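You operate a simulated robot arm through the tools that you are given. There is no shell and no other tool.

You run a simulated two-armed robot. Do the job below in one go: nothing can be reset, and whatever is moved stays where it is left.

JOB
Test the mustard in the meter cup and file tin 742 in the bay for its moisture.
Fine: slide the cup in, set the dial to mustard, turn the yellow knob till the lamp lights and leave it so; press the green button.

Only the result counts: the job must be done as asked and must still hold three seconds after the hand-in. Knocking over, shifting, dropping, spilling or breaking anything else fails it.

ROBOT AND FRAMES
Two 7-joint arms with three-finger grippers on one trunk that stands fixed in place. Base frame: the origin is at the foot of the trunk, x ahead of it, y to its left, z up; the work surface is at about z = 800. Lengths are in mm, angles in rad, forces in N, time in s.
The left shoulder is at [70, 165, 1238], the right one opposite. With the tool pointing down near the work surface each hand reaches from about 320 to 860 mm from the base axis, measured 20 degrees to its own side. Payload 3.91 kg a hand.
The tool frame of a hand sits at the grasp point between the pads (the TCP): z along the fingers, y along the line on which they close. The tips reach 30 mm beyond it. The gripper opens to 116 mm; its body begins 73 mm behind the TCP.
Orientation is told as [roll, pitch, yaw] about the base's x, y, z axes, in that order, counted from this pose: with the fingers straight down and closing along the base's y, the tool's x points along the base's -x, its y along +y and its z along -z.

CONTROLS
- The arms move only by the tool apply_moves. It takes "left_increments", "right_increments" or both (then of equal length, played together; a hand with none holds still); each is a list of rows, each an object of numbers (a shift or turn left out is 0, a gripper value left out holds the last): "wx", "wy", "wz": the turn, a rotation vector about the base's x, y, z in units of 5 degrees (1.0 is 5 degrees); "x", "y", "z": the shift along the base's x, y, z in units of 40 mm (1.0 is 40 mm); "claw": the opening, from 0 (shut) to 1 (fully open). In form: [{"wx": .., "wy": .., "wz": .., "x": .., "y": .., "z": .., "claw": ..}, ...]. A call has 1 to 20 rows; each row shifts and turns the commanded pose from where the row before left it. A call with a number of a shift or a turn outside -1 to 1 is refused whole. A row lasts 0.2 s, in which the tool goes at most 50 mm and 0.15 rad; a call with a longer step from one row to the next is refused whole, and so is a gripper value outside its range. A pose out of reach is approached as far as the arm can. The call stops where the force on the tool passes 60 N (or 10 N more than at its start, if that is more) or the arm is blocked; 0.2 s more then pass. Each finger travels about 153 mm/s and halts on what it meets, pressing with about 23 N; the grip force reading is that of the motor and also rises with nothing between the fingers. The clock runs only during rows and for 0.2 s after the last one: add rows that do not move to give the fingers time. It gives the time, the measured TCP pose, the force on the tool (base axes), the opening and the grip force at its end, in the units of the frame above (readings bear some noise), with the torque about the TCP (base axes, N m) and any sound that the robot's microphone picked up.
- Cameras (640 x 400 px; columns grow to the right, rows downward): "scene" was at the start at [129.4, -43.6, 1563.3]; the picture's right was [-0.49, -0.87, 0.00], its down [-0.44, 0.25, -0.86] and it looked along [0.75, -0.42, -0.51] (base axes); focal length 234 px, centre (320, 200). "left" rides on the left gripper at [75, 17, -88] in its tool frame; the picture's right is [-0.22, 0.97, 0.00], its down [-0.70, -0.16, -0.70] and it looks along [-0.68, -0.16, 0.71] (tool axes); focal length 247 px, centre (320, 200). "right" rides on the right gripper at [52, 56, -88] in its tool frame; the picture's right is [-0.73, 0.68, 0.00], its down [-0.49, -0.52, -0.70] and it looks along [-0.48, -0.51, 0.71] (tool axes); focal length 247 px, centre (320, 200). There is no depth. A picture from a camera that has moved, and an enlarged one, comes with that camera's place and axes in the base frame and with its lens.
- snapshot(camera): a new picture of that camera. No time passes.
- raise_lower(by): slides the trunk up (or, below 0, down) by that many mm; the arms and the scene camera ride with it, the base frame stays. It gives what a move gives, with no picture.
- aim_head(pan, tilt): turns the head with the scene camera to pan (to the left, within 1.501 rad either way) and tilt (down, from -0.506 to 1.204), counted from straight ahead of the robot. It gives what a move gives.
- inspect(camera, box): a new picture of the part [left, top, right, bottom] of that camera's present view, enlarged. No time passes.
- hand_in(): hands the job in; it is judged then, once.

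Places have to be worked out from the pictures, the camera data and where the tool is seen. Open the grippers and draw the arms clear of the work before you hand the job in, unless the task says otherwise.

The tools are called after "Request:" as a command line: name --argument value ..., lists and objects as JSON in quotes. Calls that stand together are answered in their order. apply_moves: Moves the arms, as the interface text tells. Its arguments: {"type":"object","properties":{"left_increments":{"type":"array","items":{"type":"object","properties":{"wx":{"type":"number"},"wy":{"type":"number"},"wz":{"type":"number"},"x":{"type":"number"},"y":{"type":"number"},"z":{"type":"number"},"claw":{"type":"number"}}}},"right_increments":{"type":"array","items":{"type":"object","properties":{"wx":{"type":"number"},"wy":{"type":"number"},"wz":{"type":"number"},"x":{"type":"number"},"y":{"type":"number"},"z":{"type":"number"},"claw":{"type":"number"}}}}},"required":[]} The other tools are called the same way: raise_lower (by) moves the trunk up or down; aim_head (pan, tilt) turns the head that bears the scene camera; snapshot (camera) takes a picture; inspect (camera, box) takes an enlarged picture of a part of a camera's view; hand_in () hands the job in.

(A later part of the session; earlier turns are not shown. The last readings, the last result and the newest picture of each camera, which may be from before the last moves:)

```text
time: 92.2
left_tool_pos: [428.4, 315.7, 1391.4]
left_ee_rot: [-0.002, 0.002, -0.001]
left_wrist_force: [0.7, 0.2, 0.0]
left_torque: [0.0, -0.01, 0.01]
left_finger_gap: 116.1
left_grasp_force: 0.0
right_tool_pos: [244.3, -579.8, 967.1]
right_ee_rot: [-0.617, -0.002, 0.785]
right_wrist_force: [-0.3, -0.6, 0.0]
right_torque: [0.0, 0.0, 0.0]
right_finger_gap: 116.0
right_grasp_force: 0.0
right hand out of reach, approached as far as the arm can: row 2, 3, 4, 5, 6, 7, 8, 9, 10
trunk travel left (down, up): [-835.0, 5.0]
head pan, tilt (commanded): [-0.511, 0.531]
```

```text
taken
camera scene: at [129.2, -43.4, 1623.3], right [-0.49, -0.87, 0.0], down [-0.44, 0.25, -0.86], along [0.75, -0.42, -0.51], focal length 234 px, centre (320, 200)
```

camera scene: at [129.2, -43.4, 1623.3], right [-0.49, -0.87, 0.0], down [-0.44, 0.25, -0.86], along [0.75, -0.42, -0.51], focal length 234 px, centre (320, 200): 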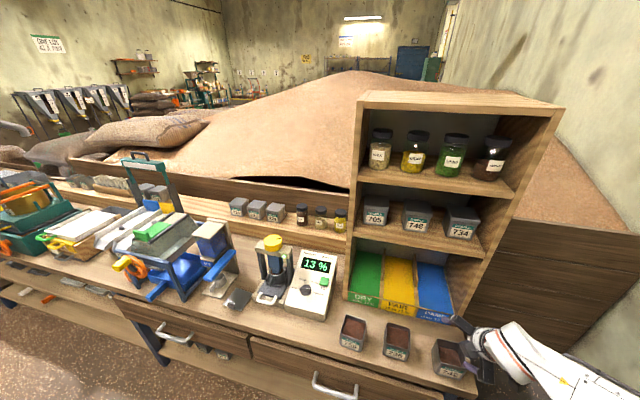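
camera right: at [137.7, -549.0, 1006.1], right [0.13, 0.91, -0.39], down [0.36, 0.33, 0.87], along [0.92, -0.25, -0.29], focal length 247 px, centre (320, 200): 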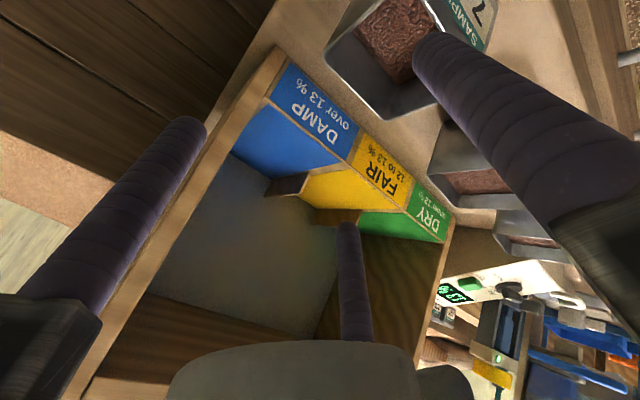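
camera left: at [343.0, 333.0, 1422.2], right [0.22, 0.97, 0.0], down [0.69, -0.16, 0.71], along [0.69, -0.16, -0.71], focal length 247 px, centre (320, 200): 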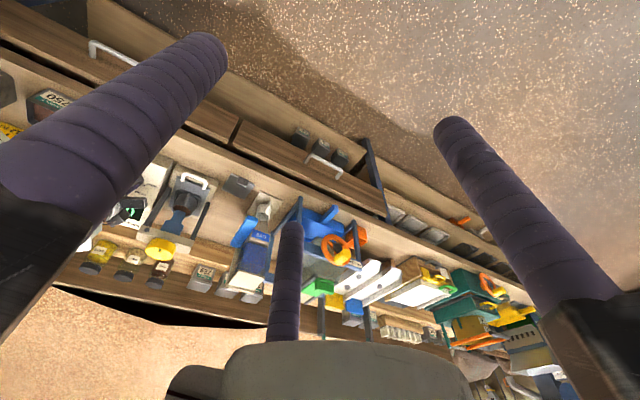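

The arm cannot fold close enough for that standoff, but the hand is oriented as wanted (tilt 35°, yaw 45°) and is close above the tin. I'll zoom in to measure the tin against the hand.

Request:
inspect --camera "right" --box '[300, 0, 520, 140]'

Request:
inspect --camera "scene" --box '[390, 295, 530, 395]'

```text
2.86 times, centred on (410, 70) of right
camera zoom: at [137.7, -549.0, 1006.1], right [0.13, 0.91, -0.39], down [0.36, 0.33, 0.87], along [0.92, -0.25, -0.29], focal length 706 px, centre (63, 571)
```

zoom: 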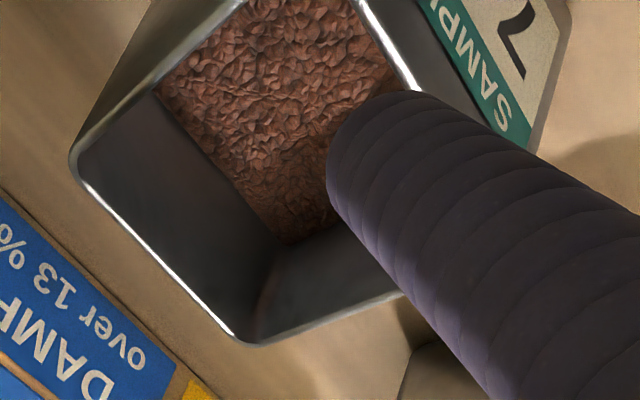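

```text
4.00 times, centred on (460, 345) of scene
camera zoom: at [129.2, -43.4, 1623.3], right [-0.49, -0.87, 0.0], down [-0.44, 0.25, -0.86], along [0.75, -0.42, -0.51], focal length 936 px, centre (-240, -380)
```

zoom: 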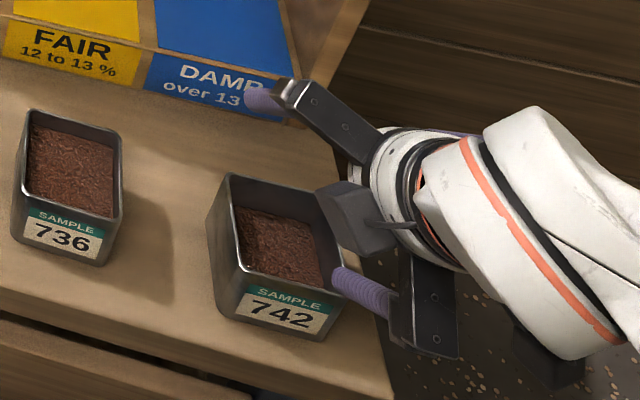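

The rim's back edge runs from l=-256 to -183 at n≈628, so the tin's centre is at l≈-220, n≈593. I'll lower 50 mm, then shift the hand 17 mm left so it is centred on the tin.

Request:
apply_moves --right_increments '[{"z": -0.7}, {"z": -0.55}, {"x": 0.225, "y": 0.365}, {}]'

Request:
snapshot --camera "right"

Request:
inspect --camera "scene" --box '[390, 295, 530, 395]'

```text
time: 93.2
left_tool_pos: [427.4, 316.9, 1391.5]
left_ee_rot: [0.0, 0.001, 0.002]
left_wrist_force: [-0.3, 0.2, -0.1]
left_torque: [0.01, 0.0, 0.02]
left_finger_gap: 116.0
left_grasp_force: 0.0
right_tool_pos: [251.8, -565.1, 917.2]
right_ee_rot: [-0.618, 0.001, 0.784]
right_wrist_force: [0.7, -0.2, -0.1]
right_torque: [0.02, 0.0, -0.05]
right_finger_gap: 116.1
right_grasp_force: 0.1
trunk travel left (down, up): [-835.0, 5.0]
head pan, tilt (commanded): [-0.511, 0.531]
```

```text
taken
camera right: at [146.2, -534.5, 956.0], right [0.13, 0.91, -0.39], down [0.36, 0.33, 0.87], along [0.92, -0.25, -0.29], focal length 247 px, centre (320, 200)
```

right: 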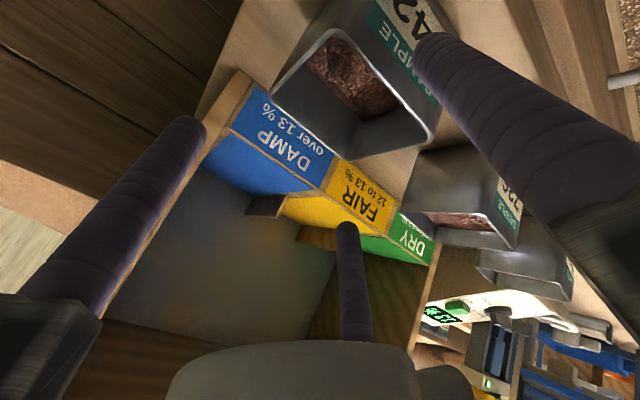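

```text
4.00 times, centred on (460, 345) of scene
camera zoom: at [129.1, -43.8, 1623.3], right [-0.49, -0.87, 0.0], down [-0.44, 0.25, -0.86], along [0.75, -0.42, -0.51], focal length 936 px, centre (-240, -380)
```

zoom: 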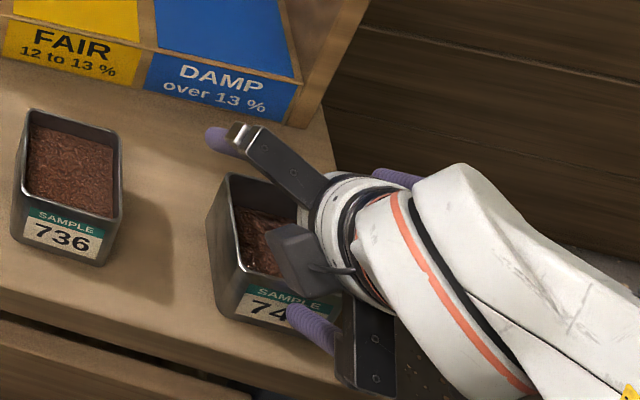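

The tin sits centred between the fingers. I'll reduce the tilt to 30° for a deeper side grip, narrow the claw a little and descend to z≈877.

Request:
apply_moves --right_increments '[{"wx": 0.75, "wy": 0.75, "claw": 0.86}, {"x": 0.085, "y": -0.012, "z": -0.4}, {"z": -0.4}, {"z": -0.2}, {}]'

Request:
snapshot --camera "right"

Request:
inspect --camera "scene" --box '[390, 295, 530, 395]'

```text
time: 94.4
left_tool_pos: [428.3, 315.4, 1390.9]
left_ee_rot: [-0.002, 0.001, 0.001]
left_wrist_force: [0.5, 0.4, -0.2]
left_torque: [0.0, 0.01, 0.01]
left_finger_gap: 116.2
left_grasp_force: 0.1
right_tool_pos: [257.1, -566.0, 877.3]
right_ee_rot: [-0.525, 0.002, 0.784]
right_wrist_force: [0.8, -0.1, -0.5]
right_torque: [-0.04, -0.02, 0.0]
right_finger_gap: 100.0
right_grasp_force: 0.1
trunk travel left (down, up): [-835.0, 5.0]
head pan, tilt (commanded): [-0.511, 0.531]
```

```text
taken
camera right: at [152.9, -538.1, 924.8], right [0.1, 0.93, -0.34], down [0.42, 0.27, 0.87], along [0.9, -0.23, -0.36], focal length 247 px, centre (320, 200)
```

right: 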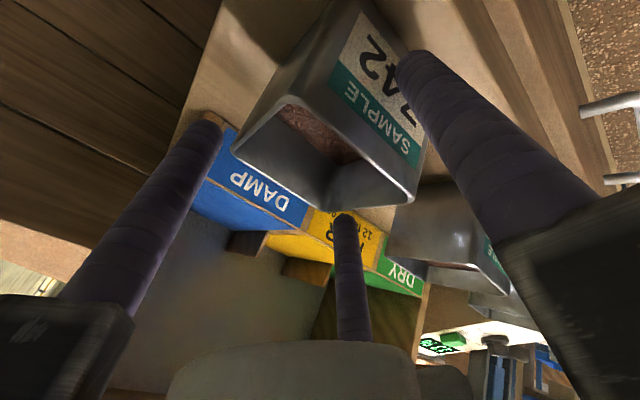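

```text
4.00 times, centred on (460, 345) of scene
camera zoom: at [129.1, -43.5, 1623.3], right [-0.49, -0.87, 0.0], down [-0.44, 0.25, -0.86], along [0.75, -0.42, -0.51], focal length 936 px, centre (-240, -380)
```

zoom: 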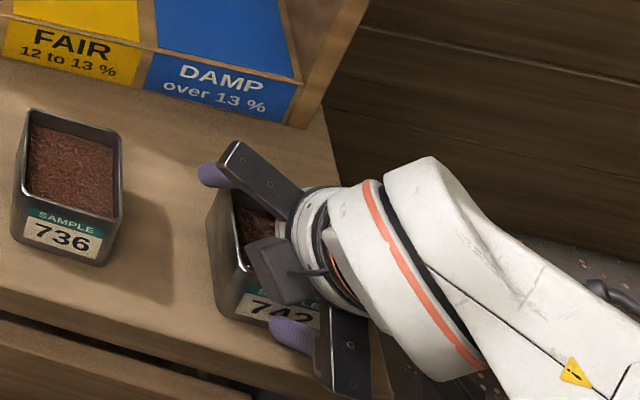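

The tin's centre is only about 2 mm off the hand's line. I'll nudge, narrow the claw to 92 mm and lower to z≈857.

Request:
apply_moves --right_increments '[{"x": 0.035, "y": 0.035, "claw": 0.8}, {"z": -0.25}, {"z": -0.25}, {}]'

Request:
snapshot --camera "right"

Request:
inspect --camera "scene" --box '[420, 315, 500, 385]'

```text
time: 95.4
left_tool_pos: [426.9, 315.3, 1389.2]
left_ee_rot: [-0.004, 0.0, 0.0]
left_wrist_force: [0.3, 0.3, 0.3]
left_torque: [-0.01, 0.02, 0.03]
left_finger_gap: 115.9
left_grasp_force: 0.1
right_tool_pos: [257.2, -564.5, 856.9]
right_ee_rot: [-0.526, 0.0, 0.784]
right_wrist_force: [-0.3, 0.9, 0.4]
right_torque: [-0.01, -0.03, 0.0]
right_finger_gap: 92.7
right_grasp_force: 0.0
trunk travel left (down, up): [-835.0, 5.0]
head pan, tilt (commanded): [-0.511, 0.531]
```

```text
taken
camera right: at [154.3, -536.4, 904.9], right [0.1, 0.93, -0.34], down [0.42, 0.27, 0.87], along [0.9, -0.23, -0.36], focal length 247 px, centre (320, 200)
```

right: 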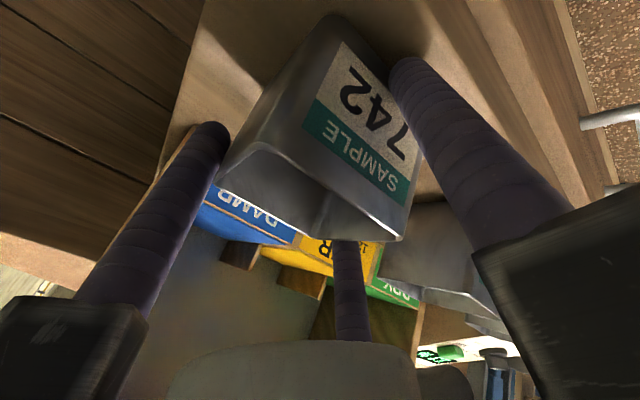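

```text
5.71 times, centred on (460, 350) of scene
camera zoom: at [129.2, -43.3, 1623.3], right [-0.49, -0.87, 0.0], down [-0.44, 0.25, -0.86], along [0.75, -0.42, -0.51], focal length 1337 px, centre (-480, -657)
```

zoom: 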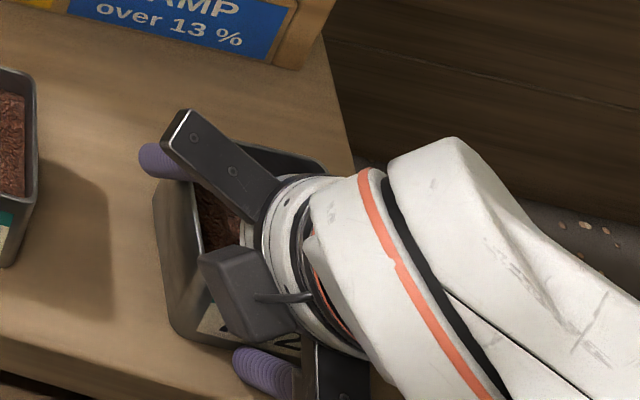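

The fingers surround the tin: two at its sides toward the back, the thumb at the front. I'll close the claw on it.

Request:
apply_moves --right_increments '[{"claw": 0.75}, {"claw": 0.7}, {"claw": 0.6}, {"claw": 0.5}, {}, {}]'

Request:
snapshot --camera "right"

Request:
inspect --camera "scene" --box '[420, 315, 500, 385]'

```text
time: 96.8
left_tool_pos: [426.6, 316.5, 1390.7]
left_ee_rot: [-0.002, 0.0, 0.0]
left_wrist_force: [-0.1, 0.5, 1.1]
left_torque: [-0.04, -0.03, -0.03]
left_finger_gap: 116.0
left_grasp_force: 0.0
right_tool_pos: [257.5, -564.5, 856.7]
right_ee_rot: [-0.527, 0.0, 0.783]
right_wrist_force: [-0.6, 0.8, 1.6]
right_torque: [0.18, 0.06, 0.06]
right_finger_gap: 89.3
right_grasp_force: 22.8
trunk travel left (down, up): [-835.0, 5.0]
head pan, tilt (commanded): [-0.511, 0.531]
```

```text
taken
camera right: at [154.2, -536.4, 905.0], right [0.1, 0.93, -0.34], down [0.42, 0.27, 0.87], along [0.9, -0.23, -0.36], focal length 247 px, centre (320, 200)
```

right: 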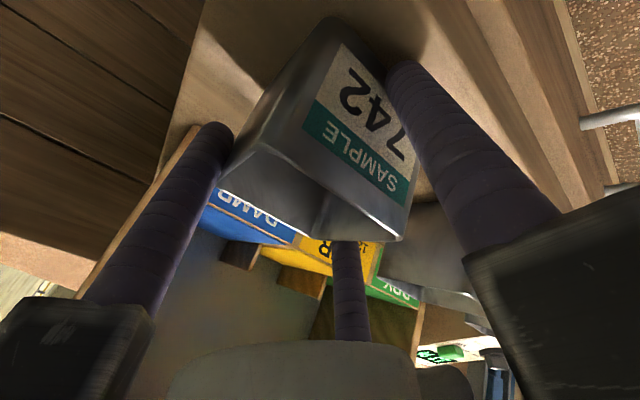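

```text
5.71 times, centred on (460, 350) of scene
camera zoom: at [129.1, -43.3, 1623.3], right [-0.49, -0.87, 0.0], down [-0.44, 0.25, -0.86], along [0.75, -0.42, -0.51], focal length 1337 px, centre (-480, -657)
```

zoom: 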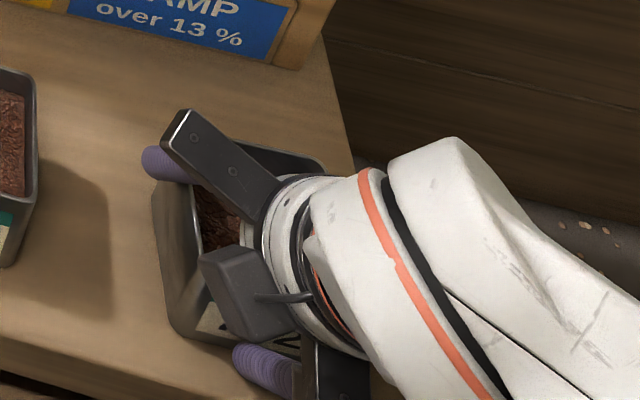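

The claw halted at 89 mm with 23 N on the tin. I'll lift 12 mm slowly and check that it comes along level.

Request:
apply_moves --right_increments '[{"z": 0.1}, {"z": 0.2}, {}, {}]'

Request:
snapshot --camera "right"

Request:
inspect --camera "scene" --box '[420, 315, 500, 385]'

```text
time: 97.8
left_tool_pos: [426.3, 314.8, 1391.2]
left_ee_rot: [0.001, 0.0, 0.0]
left_wrist_force: [0.6, -0.7, -1.0]
left_torque: [0.04, 0.0, 0.03]
left_finger_gap: 116.0
left_grasp_force: 0.0
right_tool_pos: [258.4, -563.9, 869.6]
right_ee_rot: [-0.526, 0.001, 0.784]
right_wrist_force: [0.3, -0.2, -0.8]
right_torque: [0.0, -0.01, 0.04]
right_finger_gap: 89.3
right_grasp_force: 23.6
trunk travel left (down, up): [-835.0, 5.0]
head pan, tilt (commanded): [-0.511, 0.531]
```

```text
taken
camera right: at [154.5, -537.2, 917.0], right [0.1, 0.93, -0.34], down [0.42, 0.27, 0.87], along [0.9, -0.23, -0.36], focal length 247 px, centre (320, 200)
```

right: 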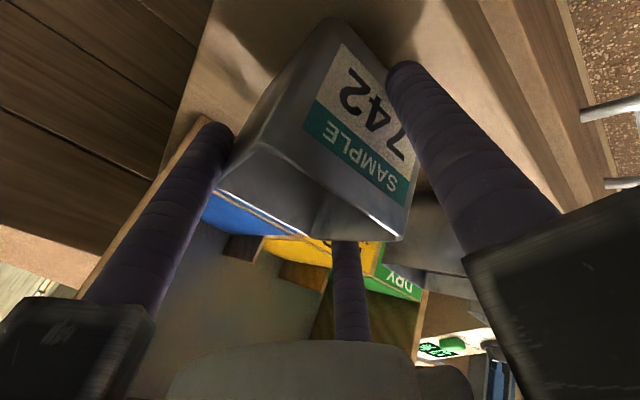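

```text
5.71 times, centred on (460, 350) of scene
camera zoom: at [129.4, -43.8, 1623.3], right [-0.49, -0.87, 0.0], down [-0.44, 0.25, -0.86], along [0.75, -0.42, -0.51], focal length 1337 px, centre (-480, -657)
```

zoom: 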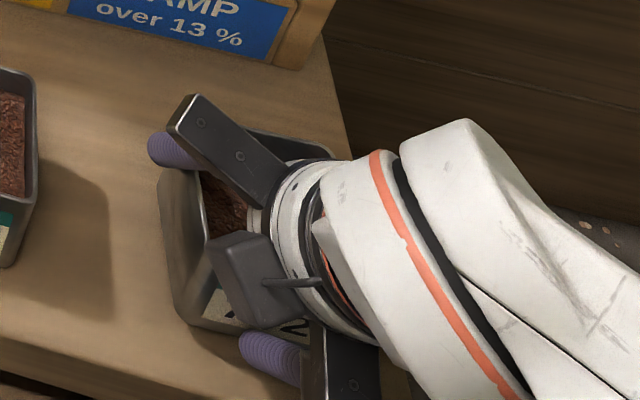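

The tin is held firmly and level. I'll carry it up and inward together, keeping clear of the other tins and of the arm's folding limit.

Request:
apply_moves --right_increments '[{"z": 0.4, "x": 0.1, "y": -0.1}, {"z": 0.4, "x": 0.283, "y": -0.283}, {"z": 0.4, "x": 0.283, "y": -0.283}, {"z": 0.4, "x": 0.283, "y": -0.283}, {"z": 0.4, "x": 0.283, "y": -0.283}, {"x": 0.2, "y": -0.2}, {}]'

Request:
snapshot --camera "right"

Request:
snapshot --camera "scene"

```text
time: 99.4
left_tool_pos: [427.8, 316.5, 1390.4]
left_ee_rot: [0.0, 0.0, -0.001]
left_wrist_force: [-0.7, 0.2, 0.4]
left_torque: [0.0, 0.04, 0.02]
left_finger_gap: 116.0
left_grasp_force: 0.0
right_tool_pos: [314.8, -621.2, 949.0]
right_ee_rot: [-0.525, 0.0, 0.784]
right_wrist_force: [-0.5, -0.7, -0.4]
right_torque: [0.0, -0.02, 0.02]
right_finger_gap: 89.1
right_grasp_force: 23.3
trunk travel left (down, up): [-835.0, 5.0]
head pan, tilt (commanded): [-0.511, 0.531]
```

```text
taken
camera right: at [211.7, -593.7, 997.6], right [0.1, 0.93, -0.34], down [0.42, 0.27, 0.87], along [0.9, -0.23, -0.36], focal length 247 px, centre (320, 200)
```

right: 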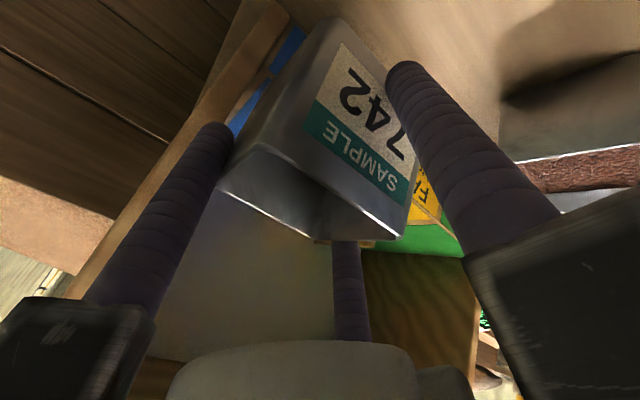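

```text
taken
camera scene: at [129.1, -43.5, 1623.3], right [-0.49, -0.87, 0.0], down [-0.44, 0.25, -0.86], along [0.75, -0.42, -0.51], focal length 234 px, centre (320, 200)
```

scene: 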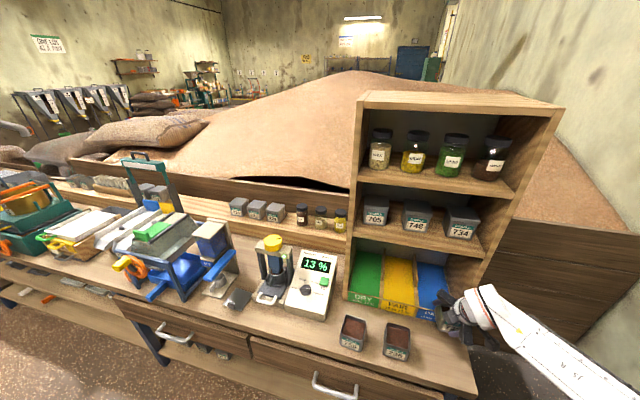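

The tin is unchanged in the grip. I'll move left along the bench to line up with the FAIR bay.

Request:
apply_moves --right_increments '[{"x": 0.3, "y": 0.3}, {"x": 0.44, "y": 0.44}, {"x": 0.44, "y": 0.44}, {"x": 0.44, "y": 0.44}, {"x": 0.44, "y": 0.44}, {"x": 0.38, "y": 0.38}, {"x": 0.2, "y": 0.2}, {}]'

Request:
snapshot --camera "right"

Request:
snapshot --camera "scene"

Request:
inspect --camera "scene" --box '[340, 230, 480, 340]'

```text
time: 101.2
left_tool_pos: [427.8, 314.3, 1390.3]
left_ee_rot: [0.001, -0.002, 0.002]
left_wrist_force: [-1.0, -0.7, 0.0]
left_torque: [0.0, 0.03, -0.02]
left_finger_gap: 116.0
left_grasp_force: 0.1
right_tool_pos: [421.0, -516.2, 948.7]
right_ee_rot: [-0.526, 0.0, 0.784]
right_wrist_force: [-0.7, 0.5, -2.4]
right_torque: [0.04, 0.02, -0.01]
right_finger_gap: 89.2
right_grasp_force: 23.5
trunk travel left (down, up): [-835.0, 5.0]
head pan, tilt (commanded): [-0.511, 0.531]
```

```text
taken
camera right: at [317.6, -488.4, 997.0], right [0.1, 0.93, -0.34], down [0.42, 0.27, 0.87], along [0.9, -0.23, -0.36], focal length 247 px, centre (320, 200)
```

right: 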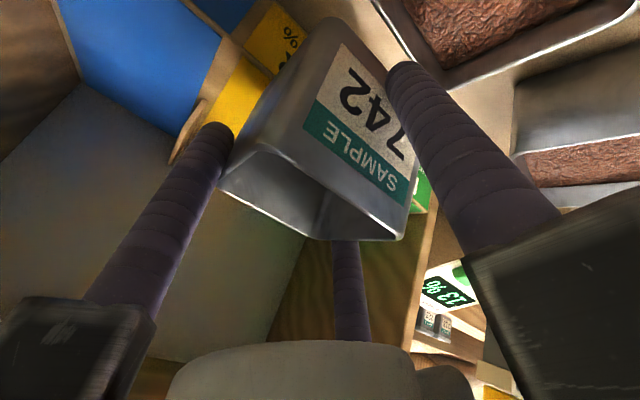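

```text
taken
camera scene: at [129.1, -43.8, 1623.3], right [-0.49, -0.87, 0.0], down [-0.44, 0.25, -0.86], along [0.75, -0.42, -0.51], focal length 234 px, centre (320, 200)
```

scene: 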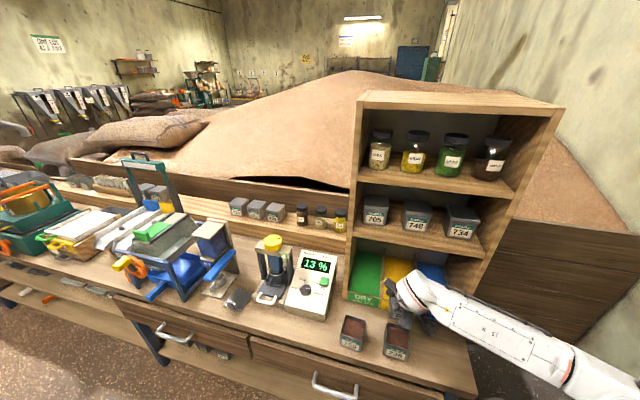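

```text
3.64 times, centred on (410, 285) of scene
camera zoom: at [129.1, -43.8, 1623.3], right [-0.49, -0.87, 0.0], down [-0.44, 0.25, -0.86], along [0.75, -0.42, -0.51], focal length 851 px, centre (-7, -109)
```

zoom: 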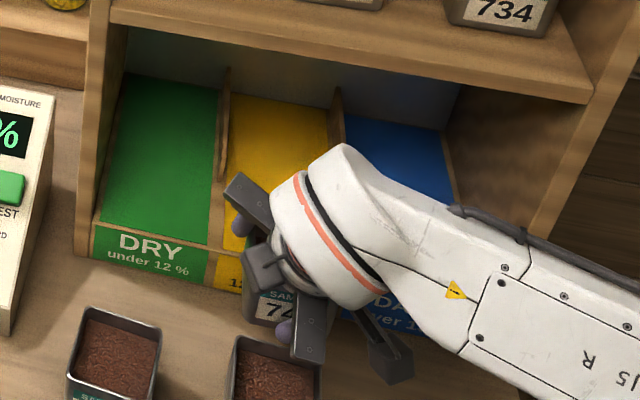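

The tin is lined up with the FAIR bay at l≈-67. I'll advance inward in steps, keeping it 40 mm above the lip.

Request:
apply_moves --right_increments '[{"x": 0.3, "y": -0.3}, {"x": 0.4, "y": -0.4}, {"x": 0.4, "y": -0.4}, {"x": 0.3, "y": -0.3}, {}]'

Request:
snapshot --camera "right"

Request:
inspect --camera "scene" --box '[340, 200, 480, 330]'

```text
time: 102.4
left_tool_pos: [426.7, 315.6, 1390.4]
left_ee_rot: [-0.001, 0.0, 0.0]
left_wrist_force: [0.5, 0.2, -0.2]
left_torque: [0.05, 0.05, 0.02]
left_finger_gap: 116.2
left_grasp_force: 0.2
right_tool_pos: [477.9, -571.8, 948.8]
right_ee_rot: [-0.524, 0.0, 0.784]
right_wrist_force: [0.3, 0.2, -1.1]
right_torque: [0.01, 0.01, 0.02]
right_finger_gap: 89.1
right_grasp_force: 23.3
trunk travel left (down, up): [-835.0, 5.0]
head pan, tilt (commanded): [-0.511, 0.531]
```

```text
taken
camera right: at [374.2, -544.5, 997.2], right [0.1, 0.93, -0.34], down [0.42, 0.27, 0.87], along [0.9, -0.23, -0.36], focal length 247 px, centre (320, 200)
```

right: 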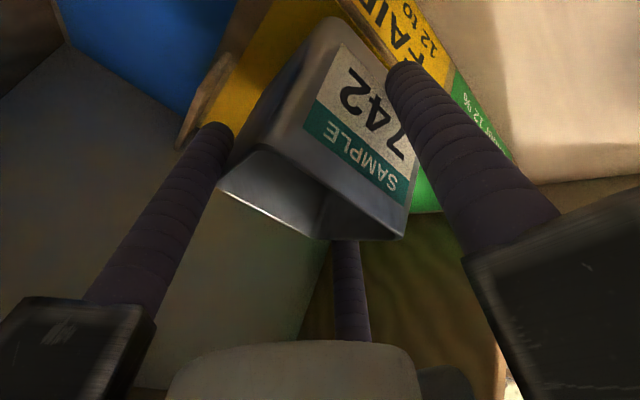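

```text
3.08 times, centred on (410, 265) of scene
camera zoom: at [129.2, -43.6, 1623.3], right [-0.49, -0.87, 0.0], down [-0.44, 0.25, -0.86], along [0.75, -0.42, -0.51], focal length 720 px, centre (43, 0)
```

zoom: 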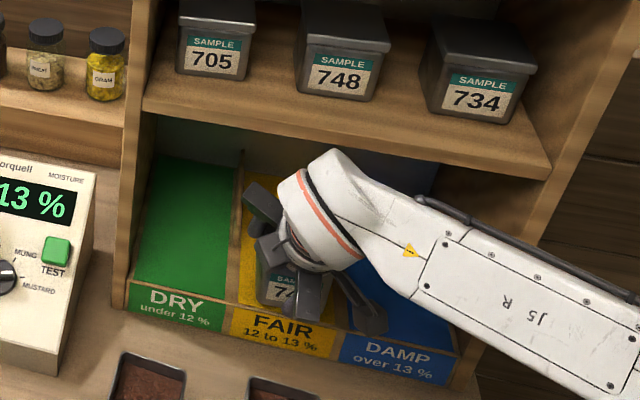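

All is clear, with the tin above the FAIR floor. I'll go 33 mm further in and then lower most of the way.

Request:
apply_moves --right_increments '[{"x": 0.3, "y": -0.3}, {"x": 0.28, "y": -0.28}, {}, {"z": -0.3}, {"z": -0.3}, {}]'

Request:
snapshot --camera "right"

Request:
inspect --camera "scene" --box '[340, 200, 480, 330]'

```text
time: 103.8
left_tool_pos: [428.1, 316.0, 1390.7]
left_ee_rot: [0.0, 0.0, 0.001]
left_wrist_force: [-0.6, 0.0, -0.5]
left_torque: [0.01, -0.01, -0.02]
left_finger_gap: 116.1
left_grasp_force: 0.1
right_tool_pos: [501.0, -596.5, 924.6]
right_ee_rot: [-0.526, 0.0, 0.784]
right_wrist_force: [0.0, -0.3, -2.4]
right_torque: [0.01, -0.03, 0.01]
right_finger_gap: 89.2
right_grasp_force: 23.0
trunk travel left (down, up): [-835.0, 5.0]
head pan, tilt (commanded): [-0.511, 0.531]
```

```text
taken
camera right: at [396.5, -567.7, 972.6], right [0.1, 0.93, -0.34], down [0.42, 0.27, 0.87], along [0.9, -0.23, -0.36], focal length 247 px, centre (320, 200)
```

right: 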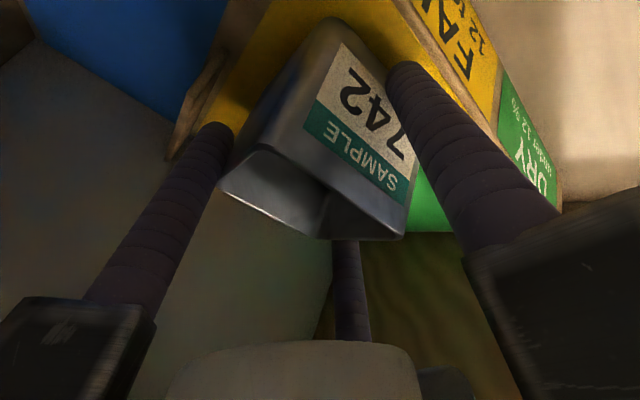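

```text
3.08 times, centred on (410, 265) of scene
camera zoom: at [129.2, -43.5, 1623.3], right [-0.49, -0.87, 0.0], down [-0.44, 0.25, -0.86], along [0.75, -0.42, -0.51], focal length 720 px, centre (43, 0)
```

zoom: 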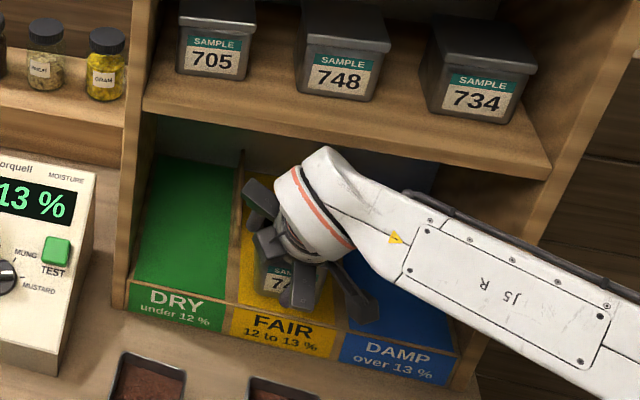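

The tin's bottom is at about z=868 now. I'll lower in 3 mm steps and watch for an upward force.

Request:
apply_moves --right_increments '[{"z": -0.08}, {"z": -0.08}, {}]'

Request:
apply_moves --right_increments '[{"z": -0.08}, {}]'

Request:
snapshot --camera "right"

```text
time: 104.6
left_tool_pos: [426.9, 315.6, 1390.1]
left_ee_rot: [-0.001, -0.003, 0.001]
left_wrist_force: [-0.1, -0.4, 0.4]
left_torque: [-0.03, 0.01, 0.0]
left_finger_gap: 116.0
left_grasp_force: 0.0
right_tool_pos: [500.4, -594.8, 919.5]
right_ee_rot: [-0.527, 0.001, 0.784]
right_wrist_force: [0.5, -1.4, 5.3]
right_torque: [0.27, -0.02, -0.01]
right_finger_gap: 88.8
right_grasp_force: 23.0
trunk travel left (down, up): [-835.0, 5.0]
head pan, tilt (commanded): [-0.511, 0.531]
```

```text
time: 105.2
left_tool_pos: [426.1, 317.1, 1391.6]
left_ee_rot: [-0.002, -0.002, 0.0]
left_wrist_force: [-0.5, -0.5, 0.5]
left_torque: [0.03, 0.0, 0.05]
left_finger_gap: 115.9
left_grasp_force: 0.1
right_tool_pos: [500.0, -594.9, 918.7]
right_ee_rot: [-0.53, -0.001, 0.784]
right_wrist_force: [2.7, -6.2, 17.1]
right_torque: [0.01, -0.25, -0.03]
right_finger_gap: 89.3
right_grasp_force: 23.3
trunk travel left (down, up): [-835.0, 5.0]
head pan, tilt (commanded): [-0.511, 0.531]
```

```text
taken
camera right: at [396.4, -567.6, 965.4], right [0.1, 0.93, -0.34], down [0.41, 0.27, 0.87], along [0.91, -0.23, -0.36], focal length 247 px, centre (320, 200)
```

right: 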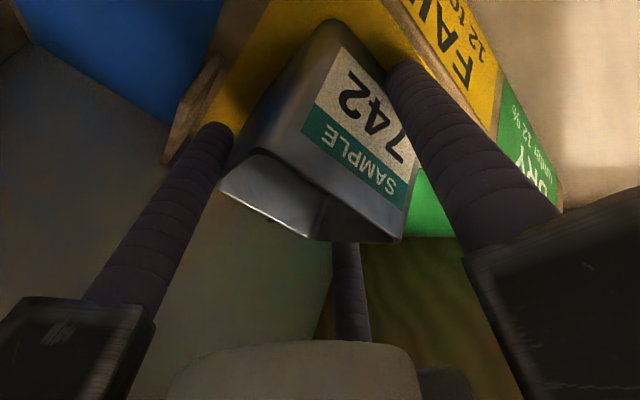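

The tin's back edge touches the floor with 17 N at TCP z≈919, so the floor slopes up by about 7°. I'll ease up 2 mm, pitch the tin 6° to match the slope and lower again gently.

Request:
apply_moves --right_increments '[{"z": 0.07}, {"wx": -0.42, "wy": -0.42}, {"wx": -0.42, "wy": -0.42}, {}]'

Request:
apply_moves --right_increments '[{"z": -0.08}, {}]'

Request:
apply_moves --right_increments '[{"z": -0.08}, {}]'

Request:
snapshot --camera "right"

```text
time: 106.2
left_tool_pos: [426.2, 318.4, 1391.1]
left_ee_rot: [-0.001, -0.002, 0.0]
left_wrist_force: [-0.4, 0.4, 0.4]
left_torque: [0.01, 0.01, 0.01]
left_finger_gap: 116.1
left_grasp_force: 0.1
right_tool_pos: [499.0, -594.0, 920.1]
right_ee_rot: [-0.631, 0.0, 0.784]
right_wrist_force: [-2.5, 3.4, 12.6]
right_torque: [0.61, 0.22, 0.06]
right_finger_gap: 88.9
right_grasp_force: 23.0
trunk travel left (down, up): [-835.0, 5.0]
head pan, tilt (commanded): [-0.511, 0.531]
```

```text
time: 106.8
left_tool_pos: [426.1, 319.3, 1390.1]
left_ee_rot: [-0.003, -0.002, 0.0]
left_wrist_force: [-0.4, 0.9, 0.0]
left_torque: [0.01, 0.0, 0.02]
left_finger_gap: 116.1
left_grasp_force: 0.1
right_tool_pos: [499.2, -593.8, 919.9]
right_ee_rot: [-0.637, 0.0, 0.783]
right_wrist_force: [-4.6, 0.7, 25.6]
right_torque: [0.68, 0.6, -0.01]
right_finger_gap: 89.2
right_grasp_force: 23.1
trunk travel left (down, up): [-835.0, 5.0]
head pan, tilt (commanded): [-0.511, 0.531]
```

```text
time: 107.4
left_tool_pos: [422.4, 319.8, 1391.3]
left_ee_rot: [-0.004, -0.004, 0.001]
left_wrist_force: [0.0, 0.7, -0.3]
left_torque: [0.01, -0.01, 0.0]
left_finger_gap: 116.1
left_grasp_force: 0.0
right_tool_pos: [498.9, -594.6, 918.5]
right_ee_rot: [-0.64, -0.002, 0.783]
right_wrist_force: [-7.1, -2.3, 42.8]
right_torque: [0.77, 1.12, 0.28]
right_finger_gap: 89.2
right_grasp_force: 23.4
trunk travel left (down, up): [-835.0, 5.0]
head pan, tilt (commanded): [-0.511, 0.531]
```

```text
taken
camera right: at [391.8, -562.9, 955.9], right [0.13, 0.9, -0.41], down [0.34, 0.34, 0.87], along [0.93, -0.26, -0.27], focal length 247 px, centre (320, 200)
```

right: 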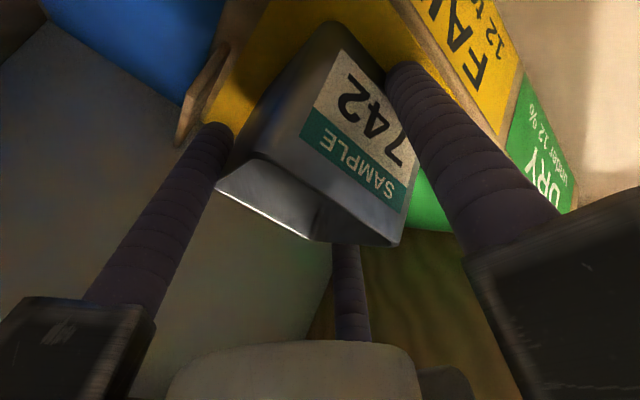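

The torque pattern shows the front edge touching now, so the floor is nearly level and the pitch was not needed. I'll ease up, undo the pitch and set the tin down level.

Request:
apply_moves --right_increments '[{"z": 0.2}, {"wx": 0.42, "wy": 0.42}, {"wx": 0.42, "wy": 0.42}, {}]'

Request:
snapshot --camera "right"

```text
time: 108.4
left_tool_pos: [428.5, 317.3, 1389.2]
left_ee_rot: [-0.003, 0.001, 0.001]
left_wrist_force: [0.2, -0.7, 0.3]
left_torque: [0.0, 0.0, -0.02]
left_finger_gap: 115.8
left_grasp_force: 0.1
right_tool_pos: [498.6, -594.7, 918.6]
right_ee_rot: [-0.521, 0.002, 0.782]
right_wrist_force: [0.5, 0.4, 1.2]
right_torque: [0.01, -0.1, -0.01]
right_finger_gap: 89.0
right_grasp_force: 23.1
trunk travel left (down, up): [-835.0, 5.0]
head pan, tilt (commanded): [-0.511, 0.531]
```

```text
taken
camera right: at [395.6, -567.1, 966.4], right [0.1, 0.94, -0.34], down [0.42, 0.27, 0.87], along [0.9, -0.23, -0.37], focal length 247 px, centre (320, 200)
```

right: 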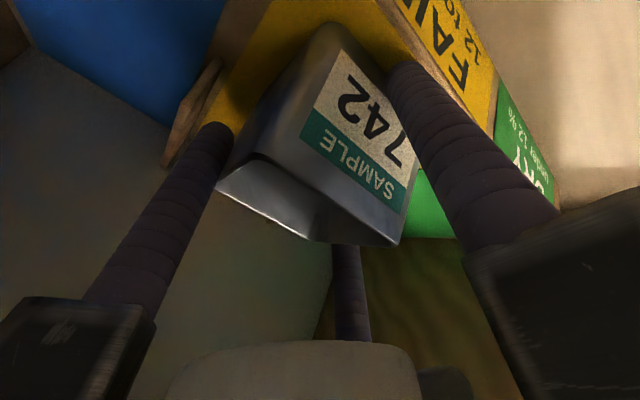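

The tin is almost resting on the floor. I'll lower 2 mm and read the force.

Request:
apply_moves --right_increments '[{"z": -0.05}, {}]'

Request:
inspect --camera "right" --box '[180, 0, 480, 260]'

```text
time: 109.0
left_tool_pos: [428.6, 315.8, 1391.2]
left_ee_rot: [-0.002, 0.0, -0.002]
left_wrist_force: [0.4, -1.0, 0.0]
left_torque: [0.0, -0.01, -0.02]
left_finger_gap: 116.1
left_grasp_force: 0.0
right_tool_pos: [499.5, -595.3, 916.9]
right_ee_rot: [-0.529, 0.001, 0.784]
right_wrist_force: [-0.8, 0.9, 1.4]
right_torque: [-0.03, -0.09, 0.04]
right_finger_gap: 89.3
right_grasp_force: 22.7
trunk travel left (down, up): [-835.0, 5.0]
head pan, tilt (commanded): [-0.511, 0.531]
```

```text
1.54 times, centred on (330, 130) of right
camera zoom: at [396.2, -567.4, 965.7], right [0.1, 0.93, -0.34], down [0.42, 0.27, 0.87], along [0.9, -0.23, -0.36], focal length 380 px, centre (305, 308)
```

zoom: 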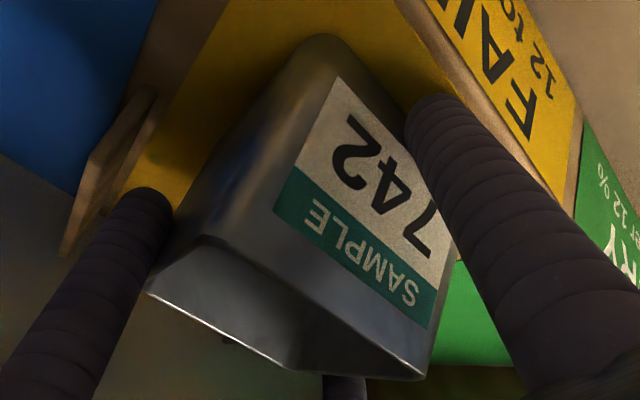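

There is still little load. I'll lower in 2 mm steps until it rests.

Request:
apply_moves --right_increments '[{"z": -0.05}, {}]'

Request:
apply_moves --right_increments '[{"z": -0.05}, {}]'

Request:
inspect --camera "right" --box '[180, 0, 480, 260]'

```text
time: 109.6
left_tool_pos: [427.7, 316.9, 1390.6]
left_ee_rot: [-0.002, -0.003, 0.001]
left_wrist_force: [0.1, 0.6, 0.1]
left_torque: [-0.02, 0.03, -0.01]
left_finger_gap: 116.2
left_grasp_force: 0.1
right_tool_pos: [499.5, -595.4, 917.0]
right_ee_rot: [-0.527, -0.001, 0.783]
right_wrist_force: [-1.4, -0.6, 8.3]
right_torque: [-0.32, -0.33, -0.06]
right_finger_gap: 89.1
right_grasp_force: 23.1
trunk travel left (down, up): [-835.0, 5.0]
head pan, tilt (commanded): [-0.511, 0.531]
```

```text
time: 110.2
left_tool_pos: [425.7, 317.4, 1390.8]
left_ee_rot: [-0.001, -0.002, 0.0]
left_wrist_force: [-0.5, 0.3, 0.3]
left_torque: [0.01, 0.01, 0.0]
left_finger_gap: 116.2
left_grasp_force: 0.1
right_tool_pos: [499.8, -596.2, 918.1]
right_ee_rot: [-0.531, 0.0, 0.786]
right_wrist_force: [-0.1, -1.7, 16.7]
right_torque: [-0.59, -0.75, -0.03]
right_finger_gap: 89.1
right_grasp_force: 23.1
trunk travel left (down, up): [-835.0, 5.0]
head pan, tilt (commanded): [-0.511, 0.531]
```

```text
1.54 times, centred on (330, 130) of right
camera zoom: at [396.3, -567.0, 964.4], right [0.1, 0.93, -0.34], down [0.41, 0.28, 0.87], along [0.91, -0.23, -0.36], focal length 380 px, centre (305, 308)
```

zoom: 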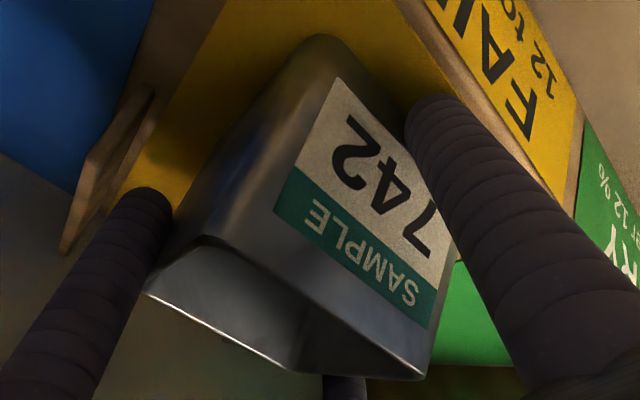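

Now the back edge carries the load, because the tin pitched slightly in the grip while I pressed. I'll pitch 4° the other way and settle it again.

Request:
apply_moves --right_increments '[{"wx": -0.3, "wy": -0.3}, {"wx": -0.27, "wy": -0.27}, {}]'

Request:
apply_moves --right_increments '[{"z": -0.04}, {}]'

```text
time: 111.0
left_tool_pos: [424.4, 319.5, 1391.3]
left_ee_rot: [-0.003, -0.003, 0.0]
left_wrist_force: [0.4, 1.0, -0.4]
left_torque: [-0.01, 0.0, -0.01]
left_finger_gap: 116.1
left_grasp_force: 0.1
right_tool_pos: [496.9, -593.1, 918.4]
right_ee_rot: [-0.598, -0.003, 0.784]
right_wrist_force: [-9.4, 7.6, 27.7]
right_torque: [1.09, 1.18, -0.01]
right_finger_gap: 88.9
right_grasp_force: 23.1
trunk travel left (down, up): [-835.0, 5.0]
head pan, tilt (commanded): [-0.511, 0.531]
```

```text
time: 111.6
left_tool_pos: [423.2, 319.0, 1391.7]
left_ee_rot: [-0.006, -0.004, 0.0]
left_wrist_force: [-0.4, 0.1, -0.7]
left_torque: [-0.03, -0.01, -0.01]
left_finger_gap: 115.9
left_grasp_force: 0.1
right_tool_pos: [497.1, -592.1, 918.1]
right_ee_rot: [-0.602, 0.001, 0.788]
right_wrist_force: [-12.9, 8.1, 35.7]
right_torque: [1.45, 1.38, 0.19]
right_finger_gap: 88.8
right_grasp_force: 23.2
trunk travel left (down, up): [-835.0, 5.0]
head pan, tilt (commanded): [-0.511, 0.531]
```

Now the front, or the thumb, is pressing with 36 N. I'll undo half the pitch and raise 3 mm to unload before releasing.

Request:
apply_moves --right_increments '[{"z": 0.08}, {"wx": 0.3, "wy": 0.3}, {}]'

Request:
inspect --camera "right" --box '[180, 0, 480, 260]'

Request:
inspect --camera "scene" --box '[360, 220, 460, 320]'

```text
time: 112.4
left_tool_pos: [427.1, 319.1, 1389.3]
left_ee_rot: [-0.004, -0.003, -0.001]
left_wrist_force: [0.4, 1.2, 0.4]
left_torque: [-0.06, -0.01, -0.01]
left_finger_gap: 115.8
left_grasp_force: 0.1
right_tool_pos: [499.2, -594.0, 917.1]
right_ee_rot: [-0.562, 0.001, 0.784]
right_wrist_force: [0.6, 4.9, 19.3]
right_torque: [0.88, 0.2, -0.2]
right_finger_gap: 89.0
right_grasp_force: 22.6
trunk travel left (down, up): [-835.0, 5.0]
head pan, tilt (commanded): [-0.511, 0.531]
```

```text
1.54 times, centred on (330, 130) of right
camera zoom: at [394.5, -565.0, 961.2], right [0.11, 0.93, -0.36], down [0.4, 0.29, 0.87], along [0.91, -0.24, -0.33], focal length 380 px, centre (305, 308)
```

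zoom: 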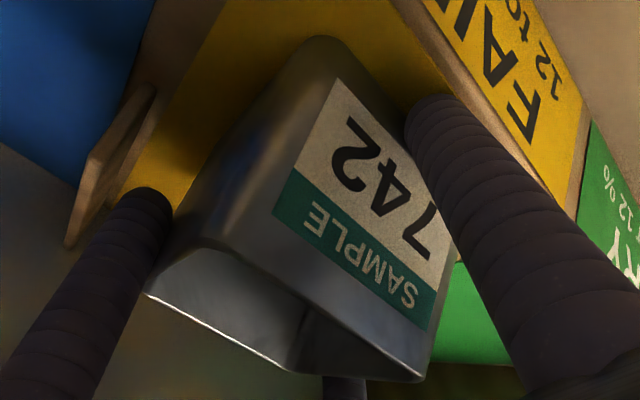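

```text
4.00 times, centred on (410, 270) of scene
camera zoom: at [127.7, -40.7, 1623.4], right [-0.49, -0.87, 0.0], down [-0.44, 0.25, -0.86], along [0.75, -0.42, -0.5], focal length 936 px, centre (-40, -80)
```

zoom: 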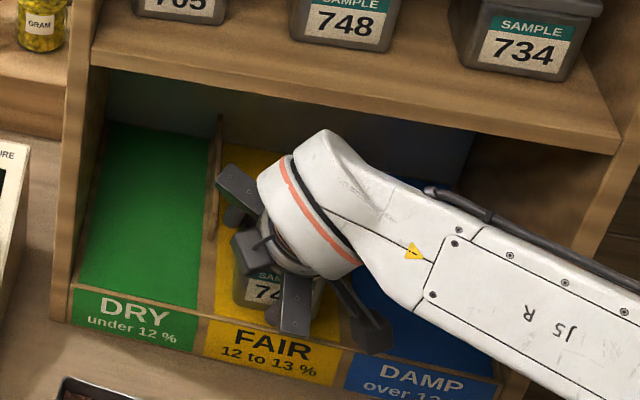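

There are still 19 N at the front. I'll raise by 2 mm steps to unload.

Request:
apply_moves --right_increments '[{"z": 0.05}, {}]'

Request:
apply_moves --right_increments '[{"z": 0.03}, {}]'

```text
time: 113.0
left_tool_pos: [426.0, 316.5, 1390.1]
left_ee_rot: [-0.002, -0.002, -0.001]
left_wrist_force: [-0.2, -0.1, 0.4]
left_torque: [0.01, -0.01, 0.0]
left_finger_gap: 116.0
left_grasp_force: 0.1
right_tool_pos: [498.7, -595.0, 916.6]
right_ee_rot: [-0.557, 0.001, 0.783]
right_wrist_force: [-0.4, 1.1, 1.3]
right_torque: [0.2, 0.02, -0.01]
right_finger_gap: 88.9
right_grasp_force: 23.0
trunk travel left (down, up): [-835.0, 5.0]
head pan, tilt (commanded): [-0.511, 0.531]
```

```text
time: 113.6
left_tool_pos: [427.5, 315.5, 1389.1]
left_ee_rot: [-0.001, -0.001, -0.001]
left_wrist_force: [0.4, 0.0, -0.3]
left_torque: [0.02, 0.05, -0.02]
left_finger_gap: 116.1
left_grasp_force: 0.1
right_tool_pos: [499.4, -595.1, 917.7]
right_ee_rot: [-0.56, 0.001, 0.783]
right_wrist_force: [0.1, -0.2, -1.8]
right_torque: [0.01, 0.05, -0.03]
right_finger_gap: 89.2
right_grasp_force: 22.9
trunk travel left (down, up): [-835.0, 5.0]
head pan, tilt (commanded): [-0.511, 0.531]
```

The load is near zero, so the tin is just resting on the floor. I'll open the claw a little to release it.

Request:
apply_moves --right_increments '[{"z": -0.02}, {"claw": 0.8}, {"claw": 0.83}, {}]'

Request:
inspect --camera "right" --box '[180, 0, 480, 260]'

Request:
inspect --camera "scene" --box '[360, 220, 460, 320]'

```text
time: 114.6
left_tool_pos: [427.9, 315.7, 1390.8]
left_ee_rot: [-0.003, -0.001, 0.0]
left_wrist_force: [-0.1, 0.3, 0.4]
left_torque: [-0.01, -0.02, 0.0]
left_finger_gap: 115.9
left_grasp_force: 0.1
right_tool_pos: [499.8, -593.3, 918.3]
right_ee_rot: [-0.559, 0.002, 0.784]
right_wrist_force: [0.9, -1.2, 2.5]
right_torque: [0.01, 0.04, -0.02]
right_finger_gap: 95.2
right_grasp_force: 0.0
trunk travel left (down, up): [-835.0, 5.0]
head pan, tilt (commanded): [-0.511, 0.531]
```

```text
1.54 times, centred on (330, 130) of right
camera zoom: at [395.4, -566.4, 963.0], right [0.11, 0.93, -0.36], down [0.4, 0.29, 0.87], along [0.91, -0.24, -0.33], focal length 380 px, centre (305, 308)
```

zoom: 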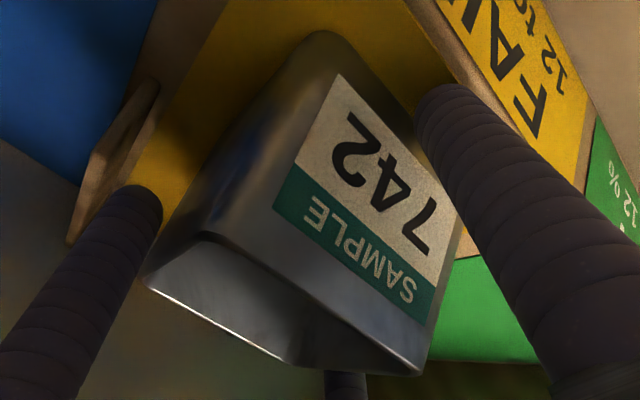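

```text
4.00 times, centred on (410, 270) of scene
camera zoom: at [129.2, -43.3, 1623.4], right [-0.49, -0.87, 0.0], down [-0.44, 0.25, -0.86], along [0.75, -0.42, -0.51], focal length 936 px, centre (-40, -80)
```

zoom: 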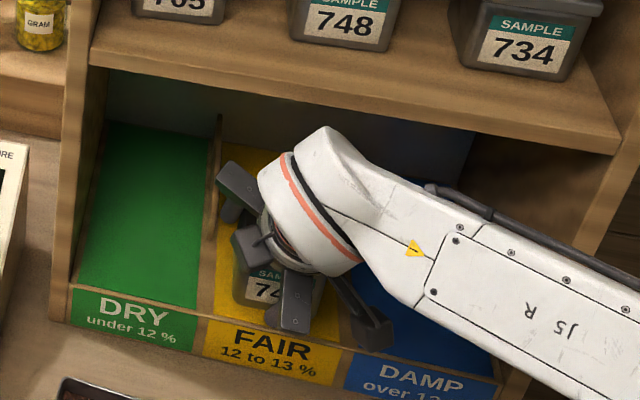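

The tin is released and standing in the FAIR bay. I'll withdraw back and upward, slowly at first.

Request:
apply_moves --right_increments '[{"x": -0.1, "y": 0.1, "z": 0.15}, {"x": -0.15, "y": 0.15, "z": 0.2}, {"x": -0.25, "y": 0.25, "z": 0.25}, {"x": -0.25, "y": 0.25, "z": 0.25}, {"x": -0.3, "y": 0.3, "z": 0.25}, {"x": -0.3, "y": 0.3, "z": 0.25}, {"x": -0.4, "y": 0.4, "z": 0.25}, {"x": -0.4, "y": 0.4, "z": 0.25}, {}]'

Request:
snapshot --camera "right"

Request:
snapshot --camera "scene"

Request:
inspect --camera "scene" --box '[350, 230, 470, 340]'

```text
time: 116.6
left_tool_pos: [428.2, 315.9, 1391.5]
left_ee_rot: [0.001, 0.0, -0.001]
left_wrist_force: [0.4, 0.1, -0.3]
left_torque: [0.02, -0.01, 0.03]
left_finger_gap: 116.1
left_grasp_force: 0.0
right_tool_pos: [413.0, -509.8, 992.2]
right_ee_rot: [-0.556, 0.001, 0.784]
right_wrist_force: [0.6, -0.3, 0.5]
right_torque: [-0.01, 0.03, 0.03]
right_finger_gap: 96.3
right_grasp_force: 0.0
trunk travel left (down, up): [-835.0, 5.0]
head pan, tilt (commanded): [-0.511, 0.531]
```

```text
taken
camera right: at [309.5, -480.4, 1036.5], right [0.11, 0.93, -0.36], down [0.4, 0.29, 0.87], along [0.91, -0.24, -0.34], focal length 247 px, centre (320, 200)
```

right: 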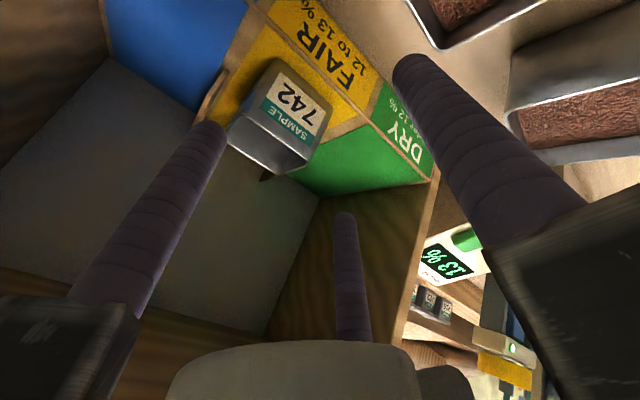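

```text
taken
camera scene: at [129.9, -43.9, 1623.2], right [-0.49, -0.87, 0.0], down [-0.44, 0.25, -0.86], along [0.75, -0.42, -0.51], focal length 234 px, centre (320, 200)
```

scene: 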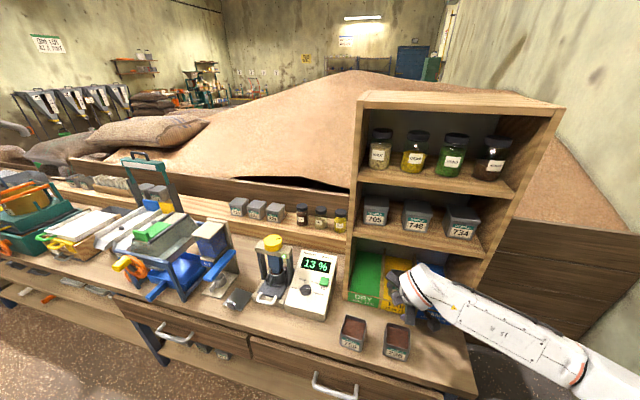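

```text
3.64 times, centred on (410, 285) of scene
camera zoom: at [129.9, -43.9, 1623.2], right [-0.49, -0.87, 0.0], down [-0.44, 0.25, -0.86], along [0.75, -0.42, -0.51], focal length 851 px, centre (-7, -109)
```

zoom: 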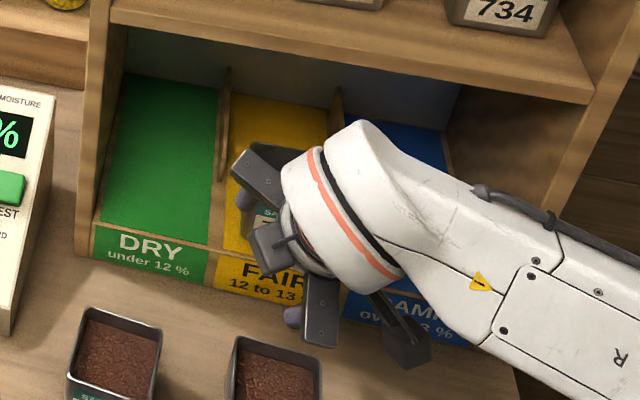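

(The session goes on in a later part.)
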